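You operate a simulated robot arm through the tools that you are given. There is no shell and no other tool. Be economical: measure what you need, move in short steps, check, and stop when the job is done.

The job below is to be done with a simulated robot arm. You get a single attempt, and the scene is never put back.

JOB
Wax the runner of the sticking tools drawer so that it shuts.
Fine: use the yellow cloth; lid back on the tin, cloth on the mouse mat. A coat counts when it lies all over at full strength: go over it till it gets no stronger.

Only the result counts: the job must be done as asked and must still hold three seconds after the hand-in. Knocking over, shifting, dropping, spilling or breaking anything else fails it. Lids that push on must go on centred and level and be pressed home; caps that screw on are set level and turned clockwise until they are tight. Flat cloth is picked up by pressing the open fingertips on it (5 to 10 N) and closing them slowly along it; thin cloth reads only 2 to 8 mm in the jaws.

ROBOT AND FRAMES
A 6-joint arm with a two-finger parallel gripper, fixed in place. Base frame: the origin is at the foot of the arm, x ahead of it, y to its left, z up. Lengths are in mm, angles in degrees, forces in N, time in s.
With the tool pointing down near the work surface it reaches from about 200 to 840 mm from the base axis. Its first joint turns from -166.0 to 166.0 degrees. Payload 3.91 kg.
The tool frame sits at the grasp point between the pads (the TCP): z along the fingers, y along the line on which they close. The tips reach 30 mm beyond it. Largest opening 110 mm; finger width 20, thickness 10; the body of the gripper, 48 by 112 mm, starts 55 mm behind the TCP.
Orientation is that of the tool frame in the base frame, as a unit quaternion [x, y, z, w]. With the fingers straight down and closing along the base's y, the tool's x points along the base's -x, its y along +y and its z along -z.

CONTROLS
- The arm moves only by the tool servo_tool. Its argument "commands" is a list of rows, each a list of 6 numbers: the shift along the tool's x, y, z in mm, then the turn, a rotation vector about the tool's x, y, z in degrees. In form: [[tx, ty, tz, rx, ry, rz], ...]. A call has 1 to 12 rows; each row shifts and turns the commanded pose from where the row before left it, along the tool's axes as they then stand. "grip" is the gripper command, from -1 (fully open) to 1 (shut), values between in proportion, set as the call begins (left out, the last holds). A row lasts 0.2 s, in which the tool goes at most 50 mm and 8.6 degrees; a call with a longer step from one row to the next is refused whole, and so is a gripper value outside its range. Where a pose cannot be reached the arm comes as near as it can. A force on the tool above 90 N (or 10 N above the force at the start of the call, whichever is more), or a blocked arm, ends the call early, and 0.2 s more pass. The fingers move at their own pace (about 108 mm/s each) and stop on an object; they squeeze with about 30 N. The grip force told is the motor's: it shows also when the fingers shut on nothing. Time passes only in rows, and 0.2 s behind the last, so rows that do not move let the fingers close. It gives the time, the measured TCP pose, the force on the tool (base axes), the opening and the grip force at its end, in the units of the frame above (readings bear some noise), with the torque about the TCP (base axes, N m) and any sound that the robot's microphone picked up.
- Cameras (640 x 400 px; columns grow to the right, rows downward): "scene" is fixed at [49.9, -502.6, 1474.1]; the picture's right is [0.78, -0.63, 0.00], its down [-0.36, -0.44, -0.82] and it looks along [0.52, 0.64, -0.57] (base axes); focal length 366 px, centre (320, 200). "wrist" rides on the gripper at [77, 7, -114] in the tool frame; the picture's right is [-0.09, 1.00, 0.00], its down [-0.80, -0.07, -0.59] and it looks along [-0.59, -0.05, 0.80] (tool axes); focal length 270 px, centre (320, 200). There is no depth. A picture from a camera that has moved, and an enlarged one, comes with that camera's place and axes in the base frame and with its lens.
- camera(camera): a new picture of that camera. It takes no simulated time.
- raise_lower(by): slides the trunk up (or, below 0, down) by that many mm; the arm rides with it, the base frame stays. It gives what a move gives, with no picture.
- enlarge(camera, box): a new picture of the part [left, top, right, bottom] of that camera's present view, enlarged. It takes no simulated time.
- hand_in(): hands the job in; it is judged then, once.

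Work in short steps. Places have to be worked out from the pictures, the camera data and where the tool is seen: move nearer, look again, correct. Check each grasp and each placing, and mend what went wrong. You have 120 turns and 64 pictures in all, those below and enlarged ones among them. Open the gripper and draw the arm clear of the work before you hand the job in, unless the task says otherwise; then end with one line.

The tools are called after ">>>" by a JSON object that holds its "fn" and its "kwargs". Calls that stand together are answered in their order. servo_tool: Moves the arm, as the interface text tells. Its arguments: {"type":"object","properties":{"commands":{"type":"array","items":{"type":"array","items":{"type":"number"}}},"grip":{"type":"number"}},"required":["commands"]} The other tools are called the same way: raise_lower (by) slides the trunk up or down; camera (camera) takes a picture; enlarge (camera, box) takes an enlarged picture of a part of a camera's view; hand_in () hands the job in.

At the start:

```text
clock: 0.0
position: [375.0, 218.7, 1086.7]
ee_rot: [0.0, 1.0, 0.0, 0.0]
force: [0.0, -0.3, 0.1]
wrist_torque: [0.02, -0.02, 0.03]
finger_gap: 110.0
grip_force: 0.0
trunk travel left (down, up): [-450.0, 90.0]
```

scene: 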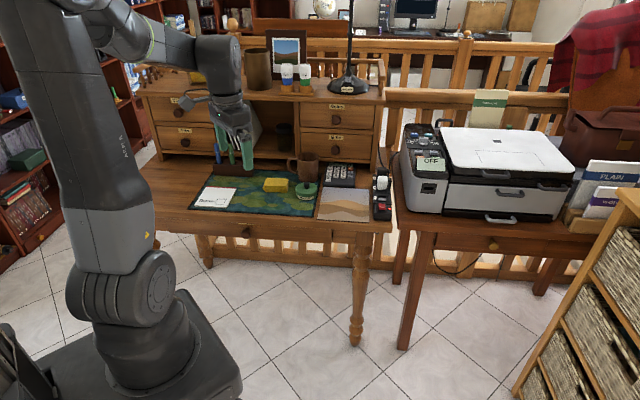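
wrist: 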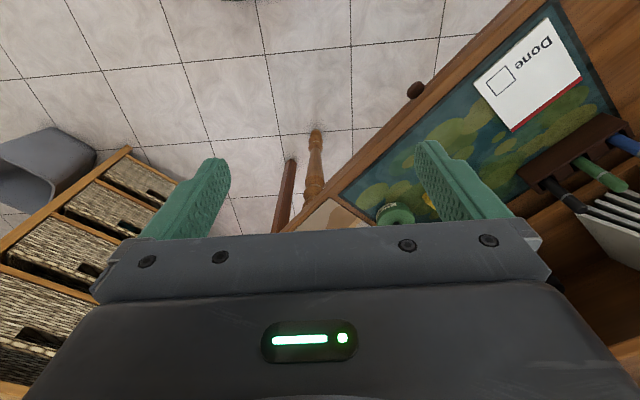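

I'll enlarge the desk area to find the drawers, tin and cloth.

>>> {"fn": "enlarge", "kwargs": {"camera": "scene", "box": [130, 60, 400, 230]}}

>>> {"fn": "enlarge", "kwargs": {"camera": "scene", "box": [190, 150, 350, 250]}}

```text
2.35 times, centred on (265, 145) of scene
camera zoom: at [49.9, -502.6, 1474.1], right [0.78, -0.63, 0.0], down [-0.36, -0.44, -0.82], along [0.52, 0.64, -0.57], focal length 860 px, centre (449, 329)
```

zoom: 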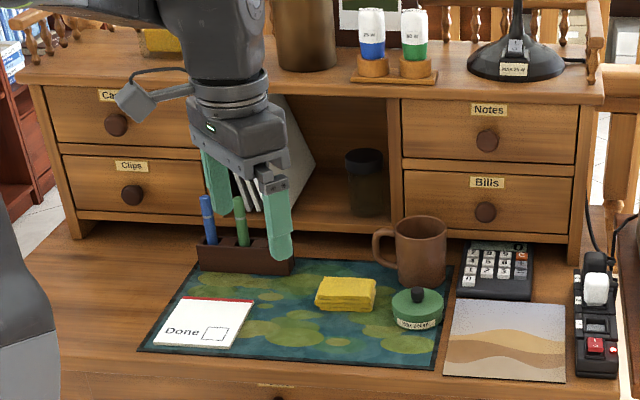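

```text
4.00 times, centred on (270, 200) of scene
camera zoom: at [49.9, -502.6, 1474.1], right [0.78, -0.63, 0.0], down [-0.36, -0.44, -0.82], along [0.52, 0.64, -0.57], focal length 1462 px, centre (520, 200)
```

zoom: 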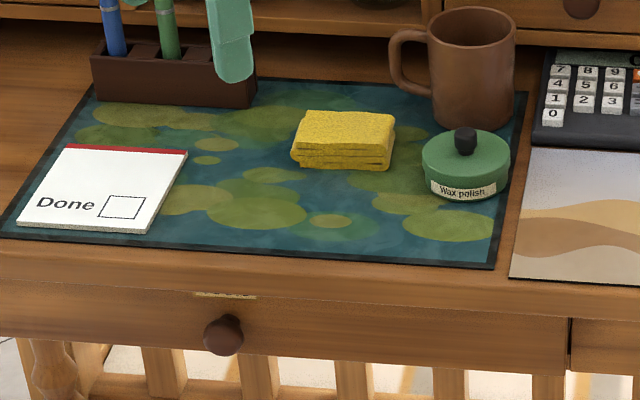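

The desk front seems to run at 45° (facing the arm). I turn the tool 45° so the wrist camera faces the desk squarely, then look.

>>> {"fn": "servo_tool", "kwargs": {"commands": [[0, 0, 0, 0, 0, -7.5], [0, 0, 0, 0, 0, -7.5], [0, 0, 0, 0, 0, -7.5], [0, 0, 0, 0, 0, -7.5], [0, 0, 0, 0, 0, -7.5], [0, 0, 0, 0, 0, -7.5], [20, -20, 0, 0, 0, 0], [20, -20, 0, 0, 0, 0], [20, -20, 0, 0, 0, 0]]}}

>>> {"fn": "camera", "kwargs": {"camera": "wrist"}}

```text
clock: 2.0
position: [375.9, 133.5, 1085.1]
ee_rot: [-0.384, 0.924, 0.0, -0.001]
force: [0.5, 0.4, -0.6]
wrist_torque: [-0.02, 0.0, -0.01]
finger_gap: 109.9
grip_force: 0.1
trunk travel left (down, up): [-450.0, 90.0]
```

```text
59 pictures are left
camera wrist: at [316.3, 83.3, 1200.6], right [-0.64, 0.76, 0.0], down [0.62, 0.52, 0.59], along [0.45, 0.38, -0.8], focal length 270 px, centre (320, 200)
```

wrist: 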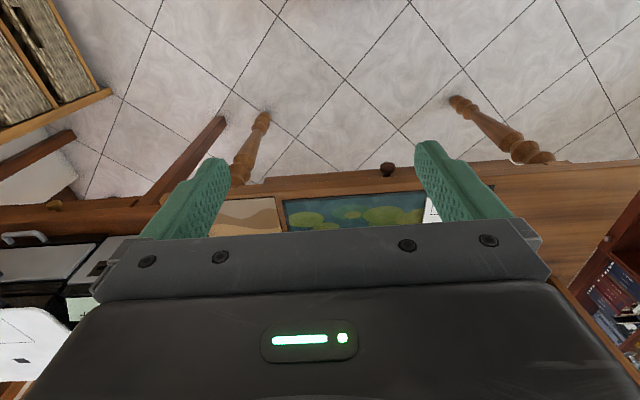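

Enlarging the desk front edge in this view and in the scene to see which drawer sticks out.

>>> {"fn": "enlarge", "kwargs": {"camera": "wrist", "box": [190, 120, 510, 240]}}

>>> {"fn": "enlarge", "kwargs": {"camera": "scene", "box": [190, 200, 400, 260]}}

```text
2.00 times, centred on (350, 180) of wrist
camera zoom: at [316.3, 83.3, 1200.6], right [-0.64, 0.76, 0.0], down [0.62, 0.52, 0.59], along [0.45, 0.38, -0.8], focal length 541 px, centre (260, 240)
```

zoom: 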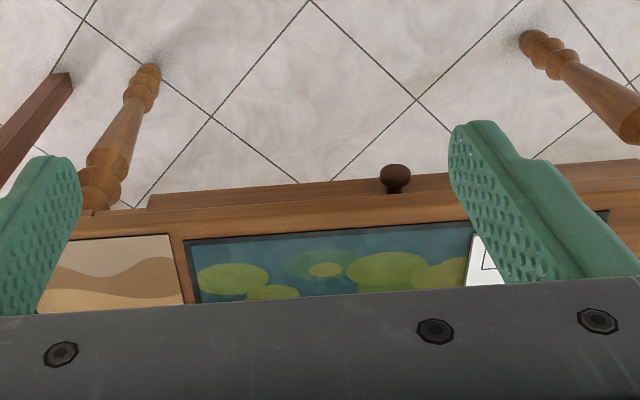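

```text
3.05 times, centred on (295, 230) of scene
camera zoom: at [49.9, -502.6, 1474.1], right [0.78, -0.63, 0.0], down [-0.36, -0.44, -0.82], along [0.52, 0.64, -0.57], focal length 1114 px, centre (396, 109)
```

zoom: 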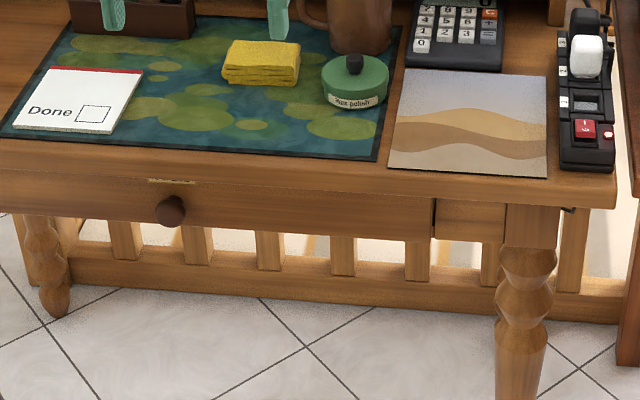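

The wide desk drawer (knob near r≈54) seems to protrude. I tilt the wrist to look forward and lower the trunk to inspect its front and label.

>>> {"fn": "servo_tool", "kwargs": {"commands": [[0, 0, 0, 0, -8.3, 0], [0, 0, 0, 0, -8.3, 0], [0, 0, 0, 0, -8.3, 0], [0, 0, 0, 0, -8.3, 0], [0, 0, 0, 0, 0, -5]]}}

>>> {"fn": "raise_lower", "kwargs": {"by": -230}}

>>> {"fn": "camera", "kwargs": {"camera": "wrist"}}

```text
clock: 3.2
position: [374.8, 134.3, 1087.5]
ee_rot: [-0.406, 0.868, 0.098, 0.27]
force: [-0.8, 0.5, -0.4]
wrist_torque: [0.01, 0.01, 0.01]
finger_gap: 110.1
grip_force: 0.0
trunk travel left (down, up): [-450.0, 90.0]
```

```text
clock: 5.6
position: [374.3, 133.6, 857.5]
ee_rot: [-0.407, 0.868, 0.099, 0.268]
force: [-0.1, 0.2, 1.3]
wrist_torque: [0.0, 0.01, 0.0]
finger_gap: 109.8
grip_force: 0.1
trunk travel left (down, up): [-220.0, 320.0]
```

```text
56 pictures are left
camera wrist: at [285.2, 43.6, 911.4], right [-0.71, 0.71, 0.0], down [0.25, 0.24, 0.94], along [0.66, 0.66, -0.35], focal length 270 px, centre (320, 200)
```

wrist: 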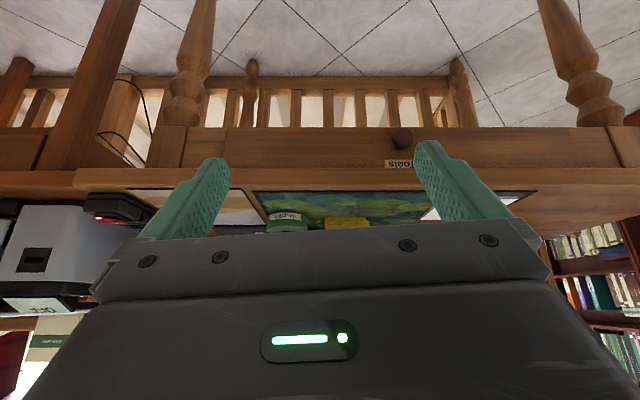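

The "Tools" label is on this drawer; knob at about (436,363,695). I undo the roll, tilt the tool to near horizontal, and shift sideways to line up with the knob.

>>> {"fn": "servo_tool", "kwargs": {"commands": [[0, 0, 0, 0, 0, 5], [0, 10, 0, 0, -7.8, 0], [0, 20, 0, 0, -7.8, 0], [0, 20, 0, 0, -7.8, 0], [0, 20, 0, 0, -7.8, 0], [0, 20, 0, 0, -7.8, 0], [0, 29, 0, 0, -7.8, 0], [0, 0, 0, 0, 0, 0]]}}

>>> {"fn": "raise_lower", "kwargs": {"by": -150}}

>>> {"fn": "camera", "kwargs": {"camera": "wrist"}}

```text
clock: 7.4
position: [290.3, 219.9, 858.2]
ee_rot: [-0.294, 0.707, 0.247, 0.594]
force: [0.2, -1.1, 0.2]
wrist_torque: [-0.01, 0.0, 0.0]
finger_gap: 110.1
grip_force: 0.2
trunk travel left (down, up): [-220.0, 320.0]
```

```text
clock: 9.2
position: [290.8, 218.8, 708.0]
ee_rot: [-0.294, 0.708, 0.247, 0.593]
force: [0.0, 0.1, 1.2]
wrist_torque: [0.04, 0.05, -0.02]
finger_gap: 109.9
grip_force: 0.0
trunk travel left (down, up): [-70.0, 470.0]
```

```text
55 pictures are left
camera wrist: at [196.7, 133.4, 653.0], right [-0.69, 0.71, 0.09], down [-0.26, -0.37, 0.89], along [0.67, 0.6, 0.44], focal length 270 px, centre (320, 200)
```

wrist: 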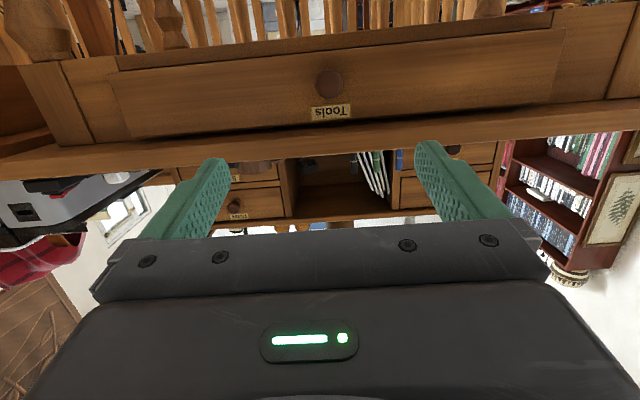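

Triangulating the two wrist views puts the knob at about (451,395,671). I advance along the tool axis to just short of it.

>>> {"fn": "servo_tool", "kwargs": {"commands": [[-6, 11, 30, 0, 0, 0], [0, 0, 35, 0, 0, 0], [0, 0, 35, 0, 0, 0], [0, 0, 35, 0, 0, 0], [0, 0, 30, 0, 0, 0], [0, 0, 10, 0, 0, 0]]}}

>>> {"fn": "camera", "kwargs": {"camera": "wrist"}}

```text
clock: 10.6
position: [405.1, 348.9, 682.8]
ee_rot: [-0.294, 0.708, 0.246, 0.594]
force: [0.4, -0.7, 0.4]
wrist_torque: [0.02, -0.01, 0.02]
finger_gap: 109.9
grip_force: 0.1
trunk travel left (down, up): [-70.0, 470.0]
```

```text
54 pictures are left
camera wrist: at [311.1, 263.0, 627.3], right [-0.7, 0.71, 0.09], down [-0.26, -0.37, 0.89], along [0.67, 0.6, 0.44], focal length 270 px, centre (320, 200)
```

wrist: 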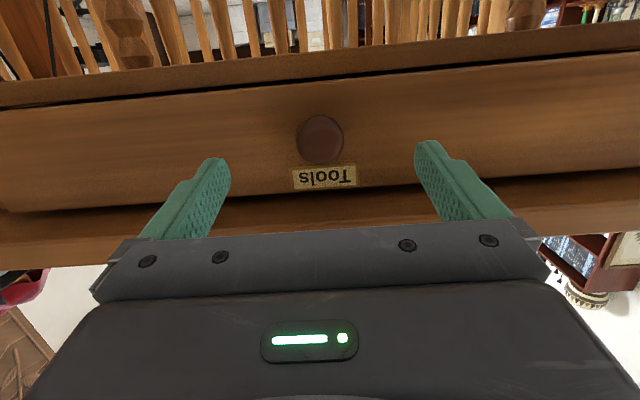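

Knob is centred between the fingers, about 34 mm wide at s≈595. I advance 38 mm and close.

>>> {"fn": "servo_tool", "kwargs": {"commands": [[0, 0, 15, 0, 0, 0], [0, 0, 15, 0, 0, 0], [-1, 0, 10, 0, 0, 0]]}}

>>> {"fn": "servo_tool", "kwargs": {"commands": [[0, 0, 0, 0, 0, 0], [0, 0, 0, 0, 0, 0], [0, 0, 0, 0, 0, 0]], "grip": 1}}

>>> {"fn": "camera", "kwargs": {"camera": "wrist"}}

```text
clock: 11.4
position: [435.4, 375.9, 679.5]
ee_rot: [-0.297, 0.707, 0.25, 0.591]
force: [0.1, 0.6, -0.5]
wrist_torque: [0.0, 0.0, 0.01]
finger_gap: 110.2
grip_force: 0.1
trunk travel left (down, up): [-70.0, 470.0]
```

```text
clock: 12.2
position: [432.6, 376.1, 679.5]
ee_rot: [-0.297, 0.705, 0.25, 0.593]
force: [-15.3, 17.3, 1.3]
wrist_torque: [0.37, 0.38, 0.25]
finger_gap: 33.7
grip_force: 44.5
trunk travel left (down, up): [-70.0, 470.0]
```

```text
53 pictures are left
camera wrist: at [339.8, 289.9, 623.8], right [-0.7, 0.71, 0.09], down [-0.26, -0.37, 0.89], along [0.66, 0.6, 0.44], focal length 270 px, centre (320, 200)
```

wrist: 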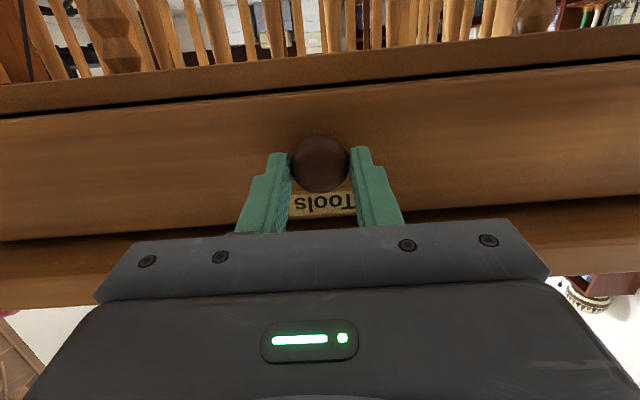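

Knob gripped (33.7 mm). I pull straight out 60 mm.

>>> {"fn": "servo_tool", "kwargs": {"commands": [[0, 2, 0, 0, 0, 0], [1.7, 0, -9.85, 0, 0, 0], [1.7, 0, -9.85, 0, 0, 0], [1.7, 0, -9.85, 0, 0, 0], [1.7, 0, -9.85, 0, 0, 0], [1.7, 0, -9.85, 0, 0, 0], [1.7, 0, -9.85, 0, 0, 0]]}}

>>> {"fn": "enlarge", "kwargs": {"camera": "scene", "box": [180, 150, 400, 270]}}

```text
clock: 13.8
position: [390.0, 332.5, 677.8]
ee_rot: [-0.295, 0.706, 0.246, 0.594]
force: [-28.4, 28.3, 4.3]
wrist_torque: [0.46, -0.43, 0.57]
finger_gap: 33.6
grip_force: 44.9
out of reach, approached as far as the arm can: row 1
trunk travel left (down, up): [-70.0, 470.0]
```

```text
2.91 times, centred on (290, 210) of scene
camera zoom: at [49.9, -502.6, 1474.1], right [0.78, -0.63, 0.0], down [-0.36, -0.44, -0.82], along [0.52, 0.64, -0.57], focal length 1064 px, centre (407, 171)
```

zoom: 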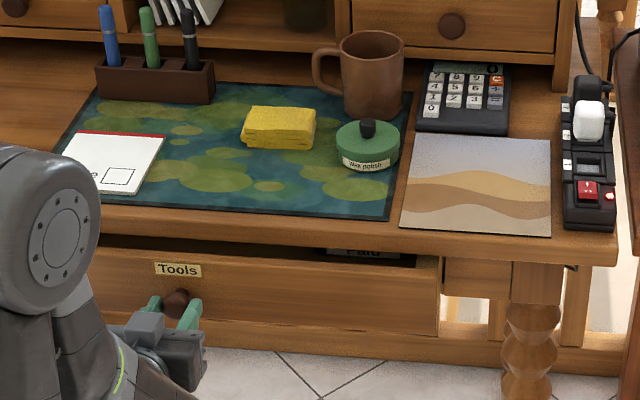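

The drawer slides with friction. I relieve the sideways force and pull another 110 mm to expose the runner.

>>> {"fn": "servo_tool", "kwargs": {"commands": [[0, -3, 0, 0, 0, 0], [1.7, 0, -9.85, 0, 0, 0], [1.7, 0, -9.85, 0, 0, 0], [1.7, 0, -9.85, 0, 0, 0], [1.7, 0, -9.85, 0, 0, 0], [1.7, 0, -9.85, 0, 0, 0], [1.7, 0, -9.85, 0, 0, 0], [1.7, 0, -9.85, 0, 0, 0], [1.7, 0, -9.85, 0, 0, 0], [1.7, 0, -9.85, 0, 0, 0], [1.7, 0, -9.85, 0, 0, 0], [1.7, 0, -9.85, 0, 0, 0]]}}

>>> {"fn": "enlarge", "kwargs": {"camera": "scene", "box": [180, 150, 400, 270]}}

```text
clock: 16.4
position: [313.8, 256.5, 678.3]
ee_rot: [-0.3, 0.705, 0.247, 0.593]
force: [-48.3, 46.8, 7.4]
wrist_torque: [0.66, -0.2, 1.0]
finger_gap: 33.9
grip_force: 44.5
trunk travel left (down, up): [-70.0, 470.0]
```

```text
2.91 times, centred on (290, 210) of scene
camera zoom: at [49.9, -502.6, 1474.1], right [0.78, -0.63, 0.0], down [-0.36, -0.44, -0.82], along [0.52, 0.64, -0.57], focal length 1064 px, centre (407, 171)
```

zoom: 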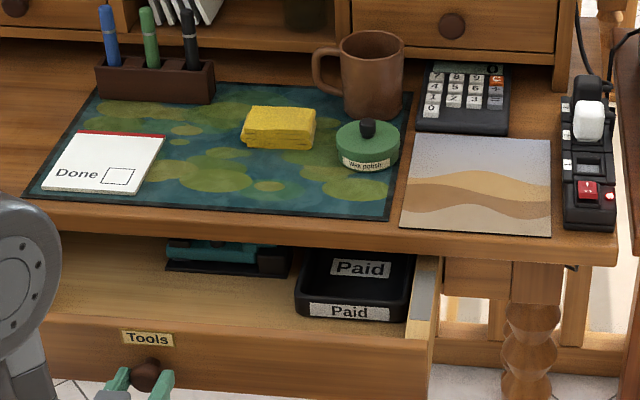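

There's a grey strip on top of the drawer's right side wall — likely the runner. I release to shed the side load and look at it.

>>> {"fn": "servo_tool", "kwargs": {"commands": [[0, 0, 0, 0, 0, 0], [0, 0, 0, 0, 0, 0]], "grip": -0.2}}

>>> {"fn": "camera", "kwargs": {"camera": "wrist"}}

>>> {"fn": "enlarge", "kwargs": {"camera": "scene", "box": [290, 220, 350, 260]}}

```text
clock: 17.0
position: [316.6, 253.2, 680.4]
ee_rot: [-0.293, 0.708, 0.246, 0.594]
force: [0.2, -0.4, -0.1]
wrist_torque: [0.03, -0.01, -0.01]
finger_gap: 66.1
grip_force: 0.1
trunk travel left (down, up): [-70.0, 470.0]
```

```text
50 pictures are left
camera wrist: at [223.4, 168.7, 623.9], right [-0.69, 0.71, 0.09], down [-0.26, -0.37, 0.89], along [0.67, 0.6, 0.44], focal length 270 px, centre (320, 200)
```

wrist: 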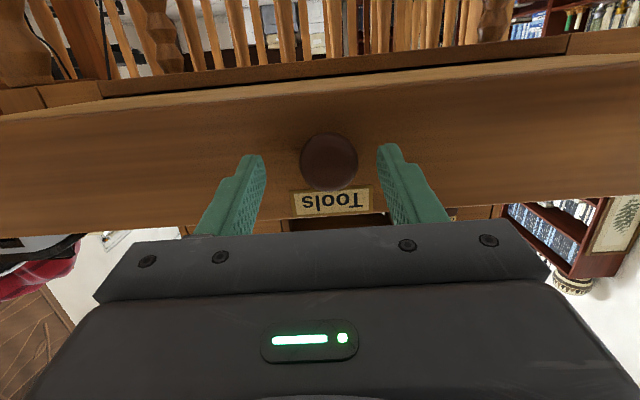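

```text
10.00 times, centred on (320, 240) of scene
camera zoom: at [49.9, -502.6, 1474.1], right [0.78, -0.63, 0.0], down [-0.36, -0.44, -0.82], along [0.52, 0.64, -0.57], focal length 3656 px, centre (320, -200)
```

zoom: 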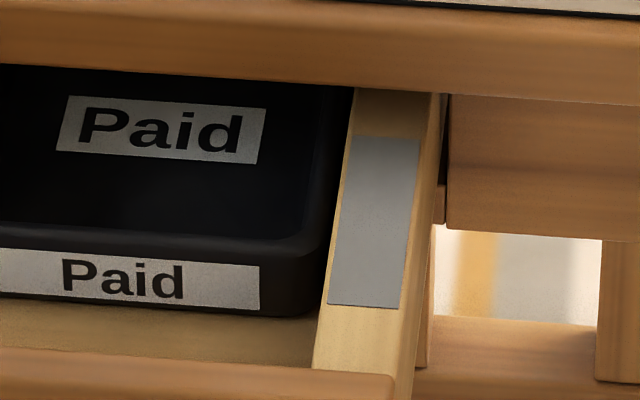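

The grey patch (≈80×20 mm) lies on the right side wall around r≈320, s≈500–580. I regrip centred and pull 40 mm more for clearance from the tabletop edge.

>>> {"fn": "servo_tool", "kwargs": {"commands": [[0, 4, 0, 0, 0, 0], [0, 0, 2, 0, 0, 0]]}}

>>> {"fn": "servo_tool", "kwargs": {"commands": [[0, 0, 0, 0, 0, 0], [0, 0, 0, 0, 0, 0], [1.7, 0, -9.85, 0, 0, 0], [1.7, 0, -9.85, 0, 0, 0], [1.7, 0, -9.85, 0, 0, 0], [1.7, 0, -9.85, 0, 0, 0]], "grip": 1}}

>>> {"fn": "servo_tool", "kwargs": {"commands": [[0, 0, 0, 0, 0, 0], [0, 0, 0, 0, 0, 0]], "grip": -1}}

>>> {"fn": "servo_tool", "kwargs": {"commands": [[4, 0, -25, 0, 0, 0], [4, 0, -25, 0, 0, 0], [4, 0, -25, 0, 0, 0]]}}

>>> {"fn": "raise_lower", "kwargs": {"by": 400}}

>>> {"fn": "servo_tool", "kwargs": {"commands": [[0, 0, 0, 0, 8, 0], [0, 0, 0, 0, 8, 0], [0, 0, 0, 0, 8, 0], [0, 0, 0, 0, 8, 0], [0, 0, 0, 0, 8, 0], [0, 0, 0, 0, 8, 0], [0, 0, 0, 0, 8, 0], [0, 0, 0, 0, 8, 0], [0, 0, 0, 0, 8, 0], [0, 0, 0, 0, 8, 0]]}}

>>> {"fn": "camera", "kwargs": {"camera": "wrist"}}

>>> {"fn": "enlarge", "kwargs": {"camera": "scene", "box": [180, 150, 400, 290]}}

```text
clock: 17.6
position: [316.7, 257.4, 679.5]
ee_rot: [-0.293, 0.707, 0.247, 0.594]
force: [-0.1, -0.8, 0.3]
wrist_torque: [0.03, 0.0, 0.0]
finger_gap: 66.1
grip_force: 0.1
trunk travel left (down, up): [-70.0, 470.0]
```

```text
clock: 19.0
position: [294.8, 237.9, 679.1]
ee_rot: [-0.308, 0.7, 0.246, 0.595]
force: [-46.1, 44.8, -23.2]
wrist_torque: [0.39, -0.4, 0.9]
finger_gap: 34.1
grip_force: 45.0
trunk travel left (down, up): [-70.0, 470.0]
stopped in row 6: the force on the tool passed its limit (the readings are from after the stop); the commanded pose is now the measured one
```

```text
clock: 19.6
position: [300.3, 234.6, 681.7]
ee_rot: [-0.299, 0.701, 0.245, 0.599]
force: [-0.3, 0.4, 0.1]
wrist_torque: [-0.02, 0.0, 0.01]
finger_gap: 109.8
grip_force: 0.1
trunk travel left (down, up): [-70.0, 470.0]
```

```text
clock: 20.5
position: [310.2, 172.6, 714.9]
ee_rot: [-0.294, 0.665, 0.214, 0.652]
force: [0.5, 0.1, -0.5]
wrist_torque: [0.01, 0.0, -0.03]
finger_gap: 109.9
grip_force: 0.0
trunk travel left (down, up): [-70.0, 470.0]
stopped in row 3: the arm was blocked; the commanded pose is now the measured one
```

```text
clock: 24.4
position: [308.7, 173.3, 1114.0]
ee_rot: [-0.293, 0.665, 0.214, 0.652]
force: [-0.5, -0.8, 1.4]
wrist_torque: [0.0, 0.01, -0.02]
finger_gap: 109.9
grip_force: 0.0
trunk travel left (down, up): [-470.0, 70.0]
```

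```text
clock: 26.6
position: [281.9, 138.4, 1066.2]
ee_rot: [-0.393, 0.891, 0.094, 0.209]
force: [0.0, 0.0, -0.2]
wrist_torque: [0.0, 0.01, 0.0]
finger_gap: 109.9
grip_force: 0.0
out of reach, approached as far as the arm can: row 3, 4, 5, 6, 7, 8
trunk travel left (down, up): [-470.0, 70.0]
```

```text
48 pictures are left
camera wrist: at [195.3, 53.2, 1136.3], right [-0.68, 0.73, 0.04], down [0.36, 0.28, 0.89], along [0.64, 0.62, -0.46], focal length 270 px, centre (320, 200)
```

wrist: 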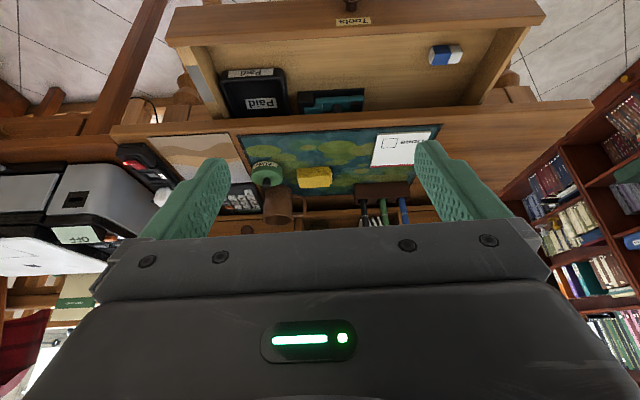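

```text
2.86 times, centred on (290, 220) of scene
camera zoom: at [49.9, -502.6, 1474.1], right [0.78, -0.63, 0.0], down [-0.36, -0.44, -0.82], along [0.52, 0.64, -0.57], focal length 1045 px, centre (406, 143)
```

zoom: 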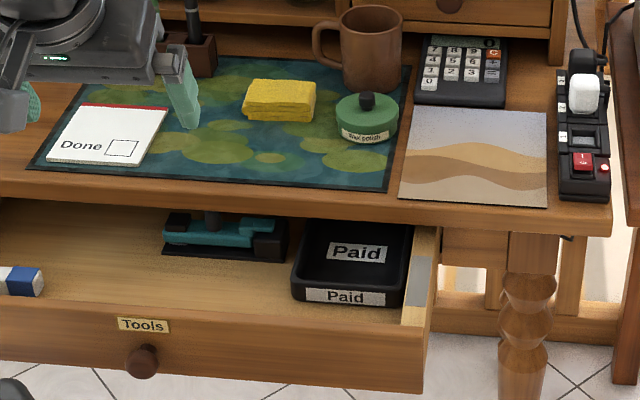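

Only the right wall carries the grey strip. I bring the tool back to vertical and move to a viewing spot over the desk in front of the tin.

>>> {"fn": "servo_tool", "kwargs": {"commands": [[0, 0, 0, 0, 0, 0], [-30, -20, 0, 0, 6.6, 0], [-30, -20, 0, 0, 6.6, 0], [-30, -20, 0, 0, 6.6, 0], [-30, -20, 0, 0, 6.6, 0], [-35, -20, 0, 0, 0, 2.7], [-35, -20, 20, 0, 0, 0], [-35, -14, 30, 0, 0, 0], [-30, 0, 30, 0, 0, 0], [-30, 0, 30, 0, 0, 0]]}}

>>> {"fn": "camera", "kwargs": {"camera": "wrist"}}

```text
clock: 28.8
position: [572.7, 246.0, 990.9]
ee_rot: [-0.382, 0.924, 0.002, 0.0]
force: [-0.5, -0.5, 0.2]
wrist_torque: [-0.03, 0.01, 0.01]
finger_gap: 109.8
grip_force: 0.0
trunk travel left (down, up): [-470.0, 70.0]
```

```text
46 pictures are left
camera wrist: at [513.7, 196.7, 1106.0], right [-0.64, 0.77, 0.0], down [0.62, 0.51, 0.6], along [0.46, 0.38, -0.8], focal length 270 px, centre (320, 200)
```

wrist: 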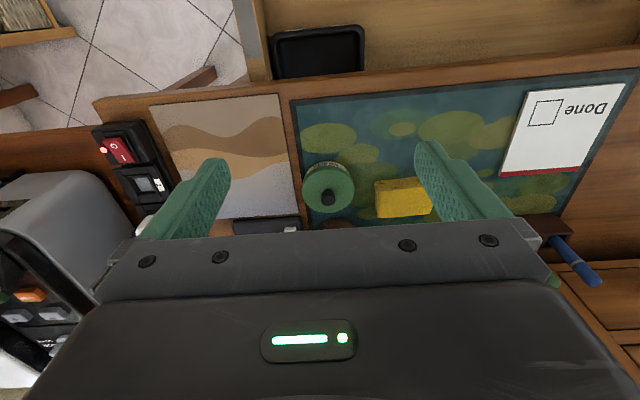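

Knob of the lid estimated at (677,346), top z≈808. I move above it with the fingers partly closed and check alignment.

>>> {"fn": "servo_tool", "kwargs": {"commands": [[-36, -3, 35, 0, 0, 0], [-36, 0, 35, 0, 0, 0], [-36, 0, 35, 0, 0, 0], [-36, 0, 35, 0, 0, 0], [0, 0, 0, 0, 0, 0]], "grip": 0.1}}

>>> {"fn": "camera", "kwargs": {"camera": "wrist"}}

>>> {"fn": "enlarge", "kwargs": {"camera": "scene", "box": [260, 140, 360, 220]}}

```text
refused: row 1 steps farther than a row can; nothing moved
```

```text
45 pictures are left
camera wrist: at [513.7, 196.7, 1106.0], right [-0.64, 0.77, 0.0], down [0.62, 0.51, 0.6], along [0.46, 0.38, -0.8], focal length 270 px, centre (320, 200)
```

wrist: 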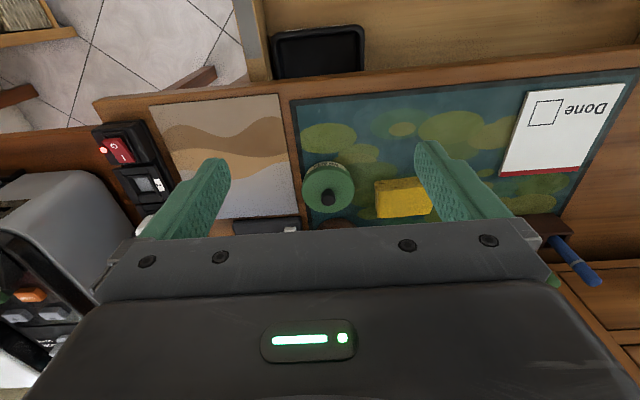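

```text
5.00 times, centred on (310, 180) of scene
camera zoom: at [49.9, -502.6, 1474.1], right [0.78, -0.63, 0.0], down [-0.36, -0.44, -0.82], along [0.52, 0.64, -0.57], focal length 1828 px, centre (370, 300)
```

zoom: 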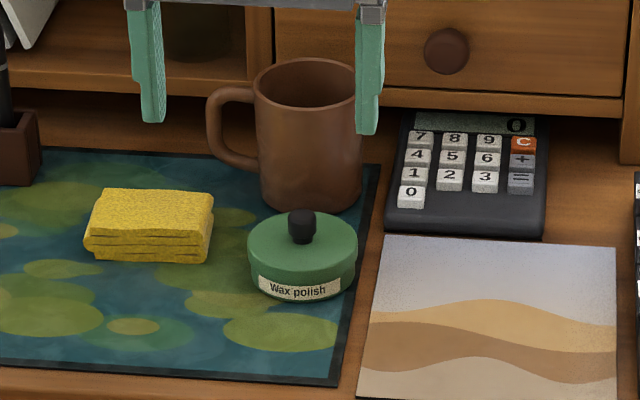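

Step too long; redo with smaller rows.

>>> {"fn": "servo_tool", "kwargs": {"commands": [[-30, -3, 28, 0, 0, 0], [-30, 0, 28, 0, 0, 0], [-30, 0, 28, 0, 0, 0], [-30, 0, 28, 0, 0, 0], [-24, 0, 28, 0, 0, 0], [0, 0, 0, 0, 0, 0]], "grip": 0.1}}

>>> {"fn": "camera", "kwargs": {"camera": "wrist"}}

>>> {"fn": "enlarge", "kwargs": {"camera": "scene", "box": [260, 140, 360, 220]}}

```text
clock: 30.2
position: [675.4, 348.2, 852.6]
ee_rot: [-0.381, 0.924, 0.001, 0.001]
force: [0.2, -0.3, 0.0]
wrist_torque: [0.04, -0.01, -0.01]
finger_gap: 49.6
grip_force: 0.1
trunk travel left (down, up): [-470.0, 70.0]
```

```text
43 pictures are left
camera wrist: at [616.5, 297.3, 966.9], right [-0.64, 0.77, 0.0], down [0.62, 0.51, 0.6], along [0.46, 0.38, -0.8], focal length 270 px, centre (320, 200)
```

wrist: 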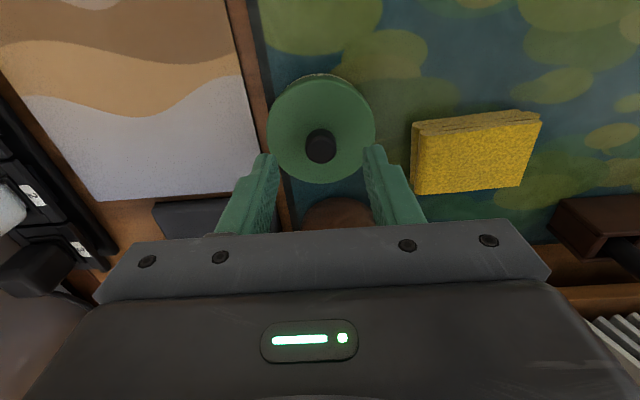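

```text
5.00 times, centred on (310, 180) of scene
camera zoom: at [49.9, -502.6, 1474.1], right [0.78, -0.63, 0.0], down [-0.36, -0.44, -0.82], along [0.52, 0.64, -0.57], focal length 1828 px, centre (370, 300)
```

zoom: 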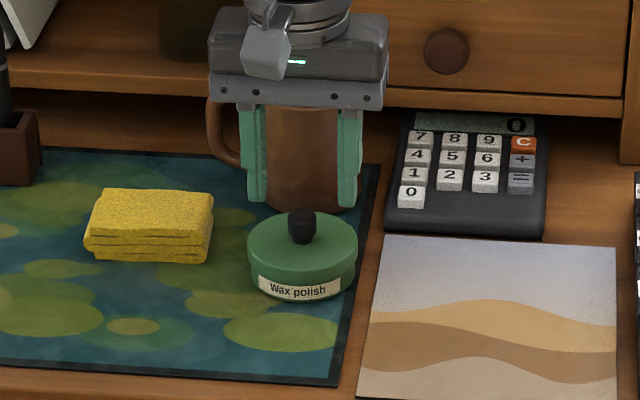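

Fingers are centred on the knob (top z≈805). I descend 31 mm so the tips straddle it, and close.

>>> {"fn": "servo_tool", "kwargs": {"commands": [[0, 0, 12, 0, 0, 0], [0, 0, 12, 0, 0, 0], [0, 0, 6, 0, 0, 0], [0, 0, 0, 0, 0, 0]]}}

>>> {"fn": "servo_tool", "kwargs": {"commands": [[0, 0, 0, 0, 0, 0], [0, 0, 0, 0, 0, 0], [0, 0, 0, 0, 0, 0]], "grip": 1}}

>>> {"fn": "enlarge", "kwargs": {"camera": "scene", "box": [280, 160, 340, 210]}}

```text
clock: 31.2
position: [674.0, 347.7, 821.4]
ee_rot: [-0.382, 0.924, 0.003, 0.0]
force: [-0.4, -0.1, 0.5]
wrist_torque: [-0.02, -0.05, -0.03]
finger_gap: 49.2
grip_force: 0.0
trunk travel left (down, up): [-470.0, 70.0]
```

```text
clock: 32.0
position: [674.9, 348.1, 822.5]
ee_rot: [-0.382, 0.924, 0.002, 0.0]
force: [-0.7, 0.1, -0.1]
wrist_torque: [0.02, 0.02, 0.01]
finger_gap: 17.9
grip_force: 30.1
trunk travel left (down, up): [-470.0, 70.0]
heard: snap
```

```text
8.00 times, centred on (310, 185) of scene
camera zoom: at [49.9, -502.6, 1474.1], right [0.78, -0.63, 0.0], down [-0.36, -0.44, -0.82], along [0.52, 0.64, -0.57], focal length 2925 px, centre (400, 320)
```

zoom: 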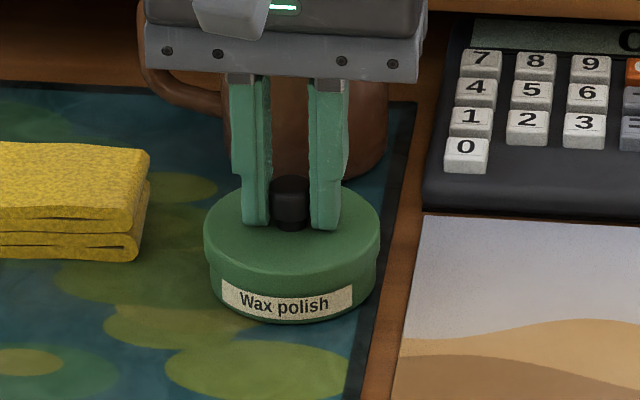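

Knob gripped (17.9 mm), a snap was heard. I lift straight up slowly, noting the closed pose (674.9,348.1,822).

>>> {"fn": "servo_tool", "kwargs": {"commands": [[0, 0, -4, 0, 0, 0], [0, 0, -6, 0, 0, 0], [0, 0, -15, 0, 0, 0], [0, 0, -25, 0, 0, 0], [0, 0, 0, 0, 0, 0]]}}

>>> {"fn": "enlarge", "kwargs": {"camera": "scene", "box": [260, 140, 360, 220]}}

```text
clock: 33.2
position: [676.1, 349.0, 872.2]
ee_rot: [-0.382, 0.924, 0.002, 0.0]
force: [0.0, 0.9, -0.3]
wrist_torque: [0.03, 0.02, -0.01]
finger_gap: 17.7
grip_force: 30.2
trunk travel left (down, up): [-470.0, 70.0]
```

```text
5.00 times, centred on (310, 180) of scene
camera zoom: at [49.9, -502.6, 1474.1], right [0.78, -0.63, 0.0], down [-0.36, -0.44, -0.82], along [0.52, 0.64, -0.57], focal length 1828 px, centre (370, 300)
```

zoom: 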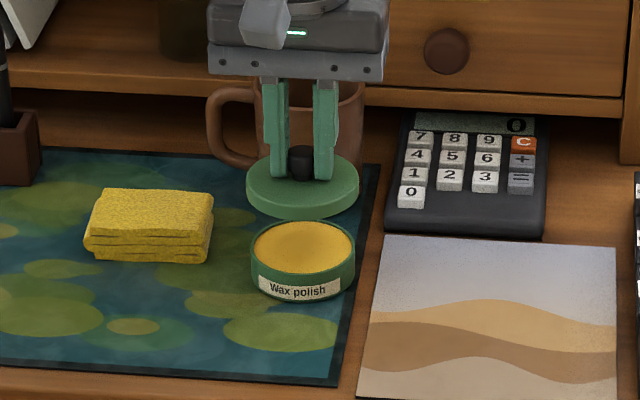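

Lid off cleanly. I carry it to a free patch of the desk mat in front of the cloth (s≈655, r≈130) and lower toward it.

>>> {"fn": "servo_tool", "kwargs": {"commands": [[20, 25, 0, 0, 0, 0], [25, 26, 0, 0, 0, 0], [25, 25, 0, 0, 0, 0], [0, 25, 0, 0, 0, 0], [0, 0, 20, 0, 0, 0], [0, 0, 20, 0, 0, 0], [0, 0, 12, 0, 0, 0], [0, 0, 0, 0, 0, 0]]}}

>>> {"fn": "servo_tool", "kwargs": {"commands": [[0, 0, 3, 0, 0, 0], [0, 0, 0, 0, 0, 0]]}}

>>> {"fn": "enlarge", "kwargs": {"camera": "scene", "box": [230, 150, 330, 230]}}

```text
clock: 35.0
position: [555.6, 370.5, 820.4]
ee_rot: [-0.382, 0.924, 0.002, 0.001]
force: [0.2, 0.8, 0.1]
wrist_torque: [0.0, 0.01, -0.02]
finger_gap: 17.9
grip_force: 30.4
trunk travel left (down, up): [-470.0, 70.0]
```

```text
clock: 35.6
position: [555.1, 369.5, 816.9]
ee_rot: [-0.382, 0.924, 0.003, 0.0]
force: [0.9, 1.5, -0.1]
wrist_torque: [-0.02, -0.01, 0.03]
finger_gap: 17.5
grip_force: 30.4
trunk travel left (down, up): [-470.0, 70.0]
```

```text
5.00 times, centred on (280, 190) of scene
camera zoom: at [49.9, -502.6, 1474.1], right [0.78, -0.63, 0.0], down [-0.36, -0.44, -0.82], along [0.52, 0.64, -0.57], focal length 1828 px, centre (520, 250)
```

zoom: 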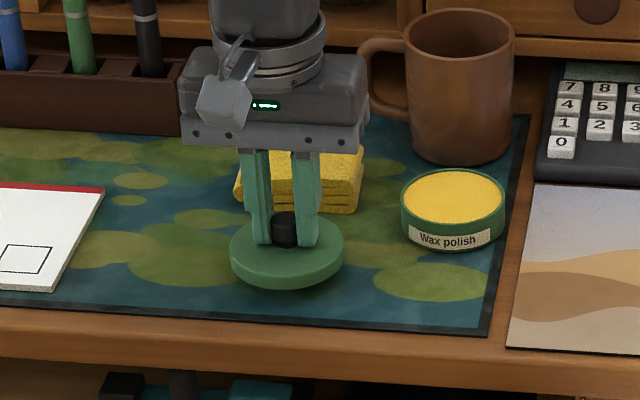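

Still above the mat. I lower in 3 mm steps watching the force.

>>> {"fn": "servo_tool", "kwargs": {"commands": [[0, 0, 3, 0, 0, 0], [0, 0, 3, 0, 0, 0], [0, 0, 0, 0, 0, 0]]}}

>>> {"fn": "servo_tool", "kwargs": {"commands": [[0, 0, 3, 0, 0, 0], [0, 0, 0, 0, 0, 0]]}}

>>> {"fn": "servo_tool", "kwargs": {"commands": [[0, 0, 2, 0, 0, 0], [0, 0, 0, 0, 0, 0]]}}

>>> {"fn": "enlarge", "kwargs": {"camera": "scene", "box": [230, 150, 330, 230]}}

```text
clock: 36.4
position: [554.3, 370.7, 811.3]
ee_rot: [-0.382, 0.924, 0.002, 0.001]
force: [0.1, 0.3, 0.1]
wrist_torque: [0.01, -0.03, 0.0]
finger_gap: 17.7
grip_force: 30.1
trunk travel left (down, up): [-470.0, 70.0]
```

```text
clock: 37.0
position: [555.3, 370.4, 806.7]
ee_rot: [-0.382, 0.924, 0.002, 0.001]
force: [-0.2, 0.6, -0.8]
wrist_torque: [-0.02, -0.01, -0.01]
finger_gap: 17.7
grip_force: 30.0
trunk travel left (down, up): [-470.0, 70.0]
```

```text
clock: 37.6
position: [554.4, 371.0, 806.1]
ee_rot: [-0.382, 0.924, 0.002, 0.001]
force: [0.6, 0.3, -0.5]
wrist_torque: [0.03, 0.0, 0.01]
finger_gap: 17.7
grip_force: 29.5
trunk travel left (down, up): [-470.0, 70.0]
```

```text
5.00 times, centred on (280, 190) of scene
camera zoom: at [49.9, -502.6, 1474.1], right [0.78, -0.63, 0.0], down [-0.36, -0.44, -0.82], along [0.52, 0.64, -0.57], focal length 1828 px, centre (520, 250)
```

zoom: 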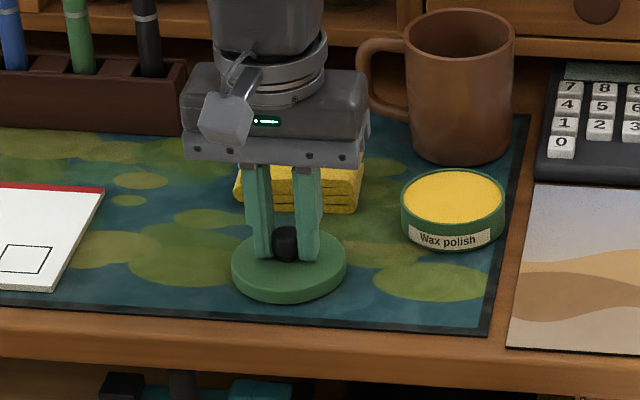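

No contact yet; continue down in small steps.

>>> {"fn": "servo_tool", "kwargs": {"commands": [[0, 0, 2, 0, 0, 0], [0, 0, 0, 0, 0, 0]]}}

>>> {"fn": "servo_tool", "kwargs": {"commands": [[0, 0, 2, 0, 0, 0], [0, 0, 0, 0, 0, 0]]}}

>>> {"fn": "servo_tool", "kwargs": {"commands": [[0, 0, 2, 0, 0, 0], [0, 0, 0, 0, 0, 0]]}}

```text
clock: 38.2
position: [555.7, 371.4, 803.9]
ee_rot: [-0.382, 0.924, 0.002, 0.001]
force: [0.2, -0.1, 0.1]
wrist_torque: [-0.02, 0.03, -0.01]
finger_gap: 17.9
grip_force: 30.5
trunk travel left (down, up): [-470.0, 70.0]
```

```text
clock: 38.8
position: [554.8, 371.4, 802.8]
ee_rot: [-0.382, 0.924, 0.002, 0.0]
force: [0.6, 0.2, 0.1]
wrist_torque: [-0.01, 0.02, 0.02]
finger_gap: 17.8
grip_force: 29.7
trunk travel left (down, up): [-470.0, 70.0]
```

```text
clock: 39.4
position: [554.8, 369.6, 798.7]
ee_rot: [-0.382, 0.924, 0.002, -0.001]
force: [-0.5, 0.5, 1.0]
wrist_torque: [-0.02, -0.02, 0.03]
finger_gap: 17.5
grip_force: 29.4
trunk travel left (down, up): [-470.0, 70.0]
```

>>> {"fn": "servo_tool", "kwargs": {"commands": [[0, 0, 1.5, 0, 0, 0], [0, 0, 0, 0, 0, 0]]}}

>>> {"fn": "enlarge", "kwargs": {"camera": "scene", "box": [250, 180, 300, 220]}}

```text
clock: 40.0
position: [554.6, 371.4, 798.1]
ee_rot: [-0.382, 0.924, 0.003, 0.002]
force: [-0.9, -0.5, 0.3]
wrist_torque: [0.0, -0.04, 0.05]
finger_gap: 17.6
grip_force: 30.5
trunk travel left (down, up): [-470.0, 70.0]
```

```text
10.00 times, centred on (275, 200) of scene
camera zoom: at [49.9, -502.6, 1474.1], right [0.78, -0.63, 0.0], down [-0.36, -0.44, -0.82], along [0.52, 0.64, -0.57], focal length 3656 px, centre (770, 200)
```

zoom: 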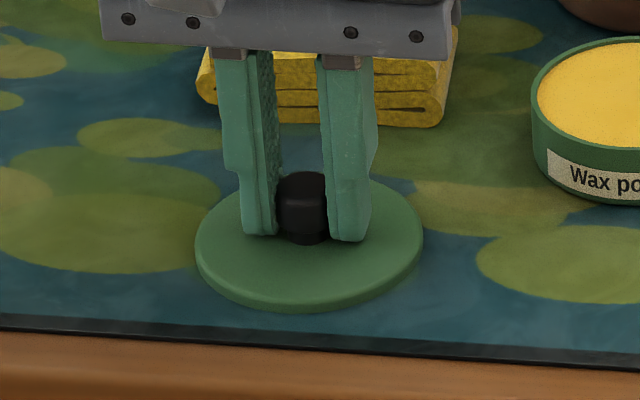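

>>> {"fn": "servo_tool", "kwargs": {"commands": [[0, 0, 1.5, 0, 0, 0], [0, 0, 0, 0, 0, 0]]}}

>>> {"fn": "servo_tool", "kwargs": {"commands": [[0, 0, 1.5, 0, 0, 0], [0, 0, 0, 0, 0, 0]]}}

>>> {"fn": "enlarge", "kwargs": {"camera": "scene", "box": [250, 180, 300, 220]}}

```text
clock: 40.6
position: [554.3, 372.2, 797.1]
ee_rot: [-0.382, 0.924, 0.003, 0.002]
force: [1.0, 1.2, 11.2]
wrist_torque: [-0.13, -0.12, -0.03]
finger_gap: 17.7
grip_force: 30.3
trunk travel left (down, up): [-470.0, 70.0]
```

```text
clock: 41.2
position: [554.4, 371.5, 798.2]
ee_rot: [-0.382, 0.924, 0.002, 0.004]
force: [3.1, 2.7, 25.3]
wrist_torque: [-0.1, -0.12, -0.04]
finger_gap: 17.6
grip_force: 30.0
trunk travel left (down, up): [-470.0, 70.0]
```

```text
10.00 times, centred on (275, 200) of scene
camera zoom: at [49.9, -502.6, 1474.1], right [0.78, -0.63, 0.0], down [-0.36, -0.44, -0.82], along [0.52, 0.64, -0.57], focal length 3656 px, centre (770, 200)
```

zoom: 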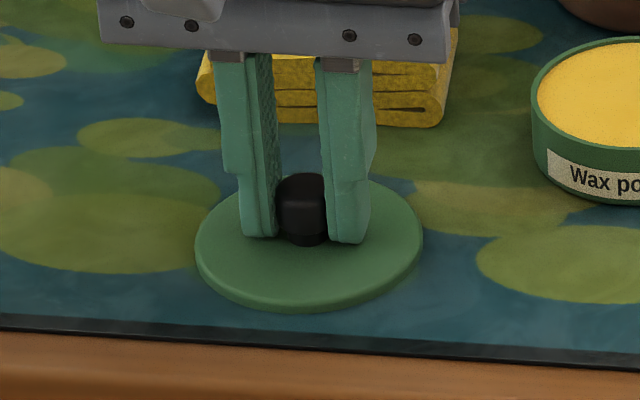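

Contact confirmed at TCP z≈798. I ease off, open partly and rise.

>>> {"fn": "servo_tool", "kwargs": {"commands": [[0, 0, -2.5, 0, 0, 0], [0, 0, 0, 0, 0, 0]]}}

>>> {"fn": "servo_tool", "kwargs": {"commands": [[0, 0, 0, 0, 0, 0], [0, 0, 0, 0, 0, 0]], "grip": 0.3}}

>>> {"fn": "servo_tool", "kwargs": {"commands": [[0, 0, -20, 0, 0, 0], [0, 0, -40, 0, 0, 0], [0, 0, -40, 0, 0, 0], [-10, 8, -10, 0, 0, 0], [0, 0, 0, 0, 0, 0]]}}

>>> {"fn": "camera", "kwargs": {"camera": "wrist"}}

```text
clock: 41.8
position: [553.5, 369.6, 797.9]
ee_rot: [-0.383, 0.924, 0.003, 0.0]
force: [4.5, 0.8, 10.8]
wrist_torque: [0.01, -0.35, -0.03]
finger_gap: 17.7
grip_force: 30.1
trunk travel left (down, up): [-470.0, 70.0]
```

```text
clock: 42.4
position: [553.5, 370.4, 797.2]
ee_rot: [-0.382, 0.924, 0.003, 0.0]
force: [-1.9, -0.2, 1.9]
wrist_torque: [-0.02, 0.01, -0.04]
finger_gap: 37.7
grip_force: 0.0
trunk travel left (down, up): [-470.0, 70.0]
```

```text
clock: 43.6
position: [555.8, 381.2, 907.7]
ee_rot: [-0.381, 0.924, 0.001, 0.0]
force: [0.3, 0.2, 0.0]
wrist_torque: [-0.04, 0.05, 0.01]
finger_gap: 38.7
grip_force: 0.0
trunk travel left (down, up): [-470.0, 70.0]
```

```text
35 pictures are left
camera wrist: at [496.3, 331.2, 1023.4], right [-0.64, 0.77, 0.0], down [0.62, 0.51, 0.6], along [0.46, 0.38, -0.8], focal length 270 px, centre (320, 200)
```

wrist: 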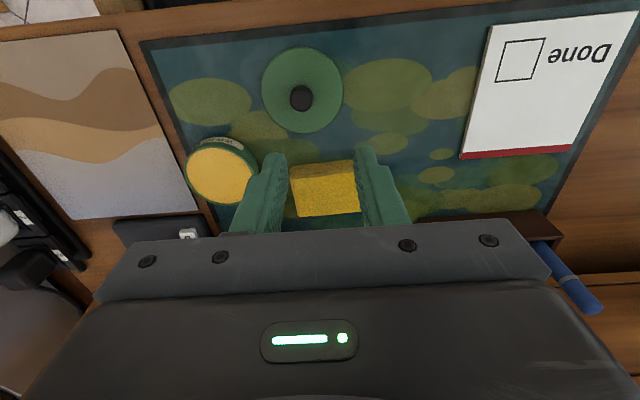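

Lid rests flat; cloth pad ≈75×55×23 mm around (618,443). I rotate the tool 90° to grip its shorter side (fingers along depth), and move above it.

>>> {"fn": "servo_tool", "kwargs": {"commands": [[0, 0, 0, 0, 0, 7.5], [0, 0, 0, 0, 0, 7.5], [0, 0, 0, 0, 0, 7.5], [0, 0, 0, 0, 0, 7.5], [0, 0, 0, 0, 0, 7.5], [0, 0, 0, 0, 0, 7.5], [0, 0, 0, 0, 0, 7.5], [0, 0, 0, 0, 0, 7.5], [0, 0, 0, 0, 0, 7.5], [0, 0, 0, 0, 0, 7.5], [0, 0, 0, 0, 0, 7.5], [0, 0, 0, 0, 0, 7.5]], "grip": -1}}

>>> {"fn": "servo_tool", "kwargs": {"commands": [[0, 30, 10, 0, 0, 0], [0, 30, 10, 0, 0, 0], [0, 26, 30, 0, 0, 0], [0, 0, 10, 0, 0, 0], [0, 0, 0, 0, 0, 0]]}}

>>> {"fn": "camera", "kwargs": {"camera": "wrist"}}

```text
clock: 46.2
position: [557.1, 384.0, 907.3]
ee_rot: [0.384, 0.923, 0.002, -0.001]
force: [0.0, 0.0, 0.2]
wrist_torque: [0.0, 0.01, -0.02]
finger_gap: 110.2
grip_force: 0.1
trunk travel left (down, up): [-470.0, 70.0]
```

```text
clock: 47.4
position: [617.2, 444.0, 848.6]
ee_rot: [0.383, 0.924, 0.002, -0.002]
force: [-0.1, 0.5, 0.9]
wrist_torque: [-0.01, 0.01, -0.01]
finger_gap: 110.2
grip_force: 0.0
trunk travel left (down, up): [-470.0, 70.0]
```

```text
34 pictures are left
camera wrist: at [568.0, 502.2, 963.0], right [0.77, 0.64, 0.0], down [0.52, -0.62, 0.59], along [0.38, -0.45, -0.81], focal length 270 px, centre (320, 200)
```

wrist: 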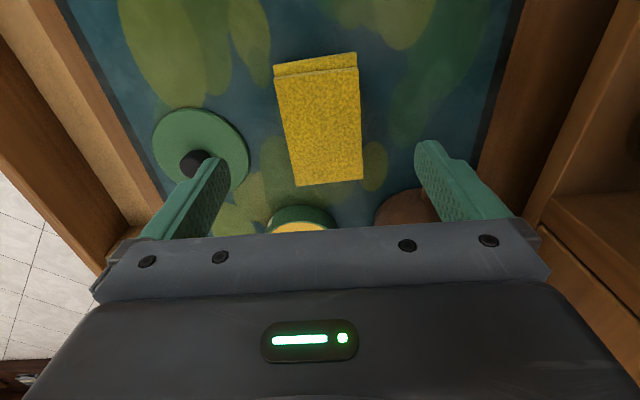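

Cloth is centred laterally, about 8 mm toward the camera side. The open finger would hit the lid, so I narrow to ~74 mm, shift 8 mm, and descend to tips ≈9 mm above the mat.

>>> {"fn": "servo_tool", "kwargs": {"commands": [[8, 1, 0, 0, 0, 0], [0, 0, 15, 0, 0, 0], [0, 0, 15, 0, 0, 0], [0, 0, 10, 0, 0, 0], [0, 0, 5, 0, 0, 0], [0, 0, 0, 0, 0, 0]], "grip": -0.345}}

>>> {"fn": "camera", "kwargs": {"camera": "wrist"}}

```text
clock: 48.8
position: [613.2, 450.7, 802.7]
ee_rot: [0.383, 0.924, 0.002, -0.001]
force: [0.3, 0.0, 0.0]
wrist_torque: [0.0, 0.0, 0.0]
finger_gap: 73.7
grip_force: 0.1
trunk travel left (down, up): [-470.0, 70.0]
```

```text
33 pictures are left
camera wrist: at [562.5, 508.8, 918.2], right [0.77, 0.64, 0.0], down [0.52, -0.62, 0.59], along [0.38, -0.45, -0.81], focal length 270 px, centre (320, 200)
```

wrist: 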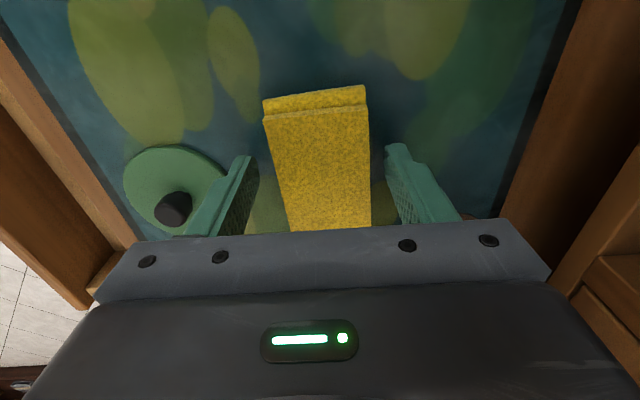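

Fingers straddle the pad, clear of the lid. Closing.

>>> {"fn": "servo_tool", "kwargs": {"commands": [[0, 0, 0, 0, 0, 0], [0, 0, 0, 0, 0, 0], [0, 0, 0, 0, 0, 0]], "grip": 1}}

>>> {"fn": "servo_tool", "kwargs": {"commands": [[0, 0, -15, 0, 0, 0], [0, 0, -25, 0, 0, 0], [0, 0, -20, 0, 0, 0], [0, 0, 0, 0, 0, 0]]}}

>>> {"fn": "camera", "kwargs": {"camera": "wrist"}}

>>> {"fn": "enlarge", "kwargs": {"camera": "scene", "box": [230, 140, 340, 220]}}

```text
clock: 49.6
position: [611.6, 450.0, 803.7]
ee_rot: [0.383, 0.924, 0.001, -0.002]
force: [0.0, -0.6, 0.3]
wrist_torque: [0.0, 0.03, 0.0]
finger_gap: 51.1
grip_force: 30.0
trunk travel left (down, up): [-470.0, 70.0]
```

```text
clock: 50.6
position: [611.8, 448.6, 864.5]
ee_rot: [0.383, 0.924, 0.002, -0.002]
force: [0.6, -0.5, -0.1]
wrist_torque: [-0.02, -0.01, -0.02]
finger_gap: 50.8
grip_force: 30.1
trunk travel left (down, up): [-470.0, 70.0]
```

```text
32 pictures are left
camera wrist: at [562.7, 507.9, 979.4], right [0.77, 0.64, 0.0], down [0.52, -0.62, 0.59], along [0.38, -0.45, -0.81], focal length 270 px, centre (320, 200)
```

wrist: 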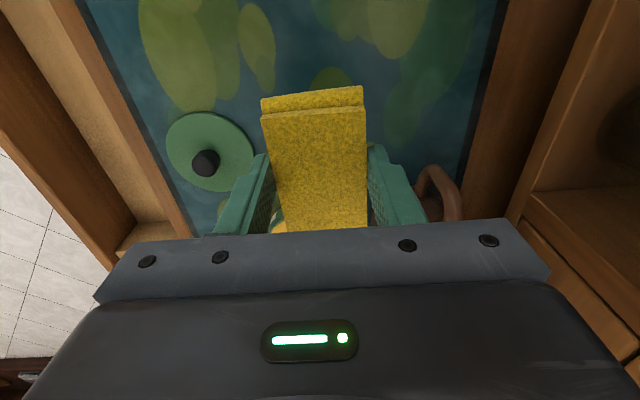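

```text
5.00 times, centred on (285, 180) of scene
camera zoom: at [49.9, -502.6, 1474.1], right [0.78, -0.63, 0.0], down [-0.36, -0.44, -0.82], along [0.52, 0.64, -0.57], focal length 1828 px, centre (495, 300)
```

zoom: 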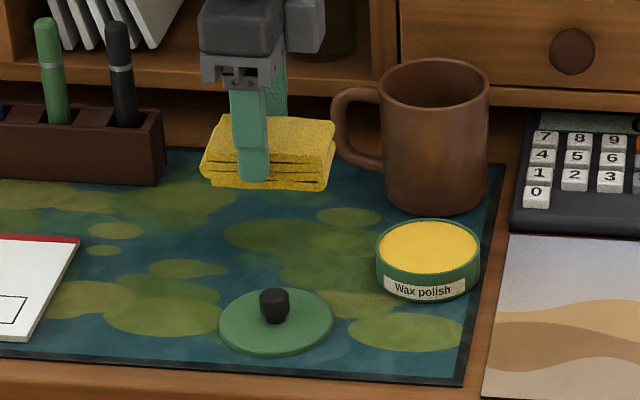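

Cloth is held firmly as a 51 mm pad. I move it over the open tin (675,348).

>>> {"fn": "servo_tool", "kwargs": {"commands": [[-24, -5, 0, 0, 0, 0], [-24, -5, 0, 0, 0, 0], [-24, -5, 0, 0, 0, 0], [-24, -5, 0, 0, 0, 0], [-20, -6, 0, 0, 0, 0], [0, 0, 15, 0, 0, 0], [0, 0, 10, 0, 0, 0], [0, 0, 0, 0, 0, 0]]}}

>>> {"fn": "servo_tool", "kwargs": {"commands": [[0, 0, 5, 0, 0, 0], [0, 0, 3, 0, 0, 0], [0, 0, 0, 0, 0, 0]]}}

>>> {"fn": "enlarge", "kwargs": {"camera": "scene", "box": [260, 140, 360, 220]}}

```text
clock: 52.4
position: [675.1, 349.0, 837.2]
ee_rot: [0.384, 0.924, 0.003, -0.001]
force: [0.5, 0.4, 0.1]
wrist_torque: [0.03, -0.01, 0.03]
finger_gap: 50.7
grip_force: 30.4
trunk travel left (down, up): [-470.0, 70.0]
```

```text
clock: 53.2
position: [675.2, 350.6, 829.2]
ee_rot: [0.384, 0.923, 0.002, -0.002]
force: [-1.0, 0.3, 0.3]
wrist_torque: [-0.01, 0.02, -0.05]
finger_gap: 50.4
grip_force: 29.9
trunk travel left (down, up): [-470.0, 70.0]
```

```text
5.00 times, centred on (310, 180) of scene
camera zoom: at [49.9, -502.6, 1474.1], right [0.78, -0.63, 0.0], down [-0.36, -0.44, -0.82], along [0.52, 0.64, -0.57], focal length 1828 px, centre (370, 300)
```

zoom: 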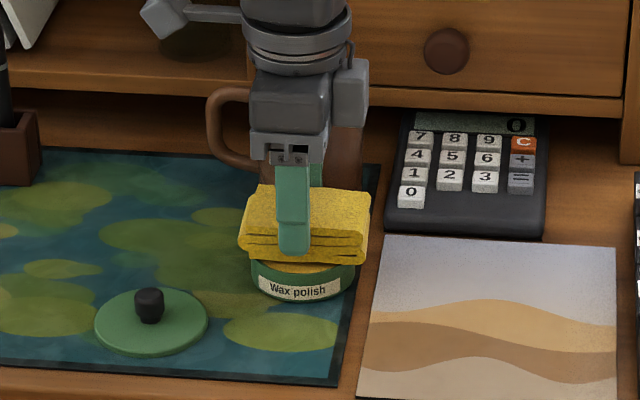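

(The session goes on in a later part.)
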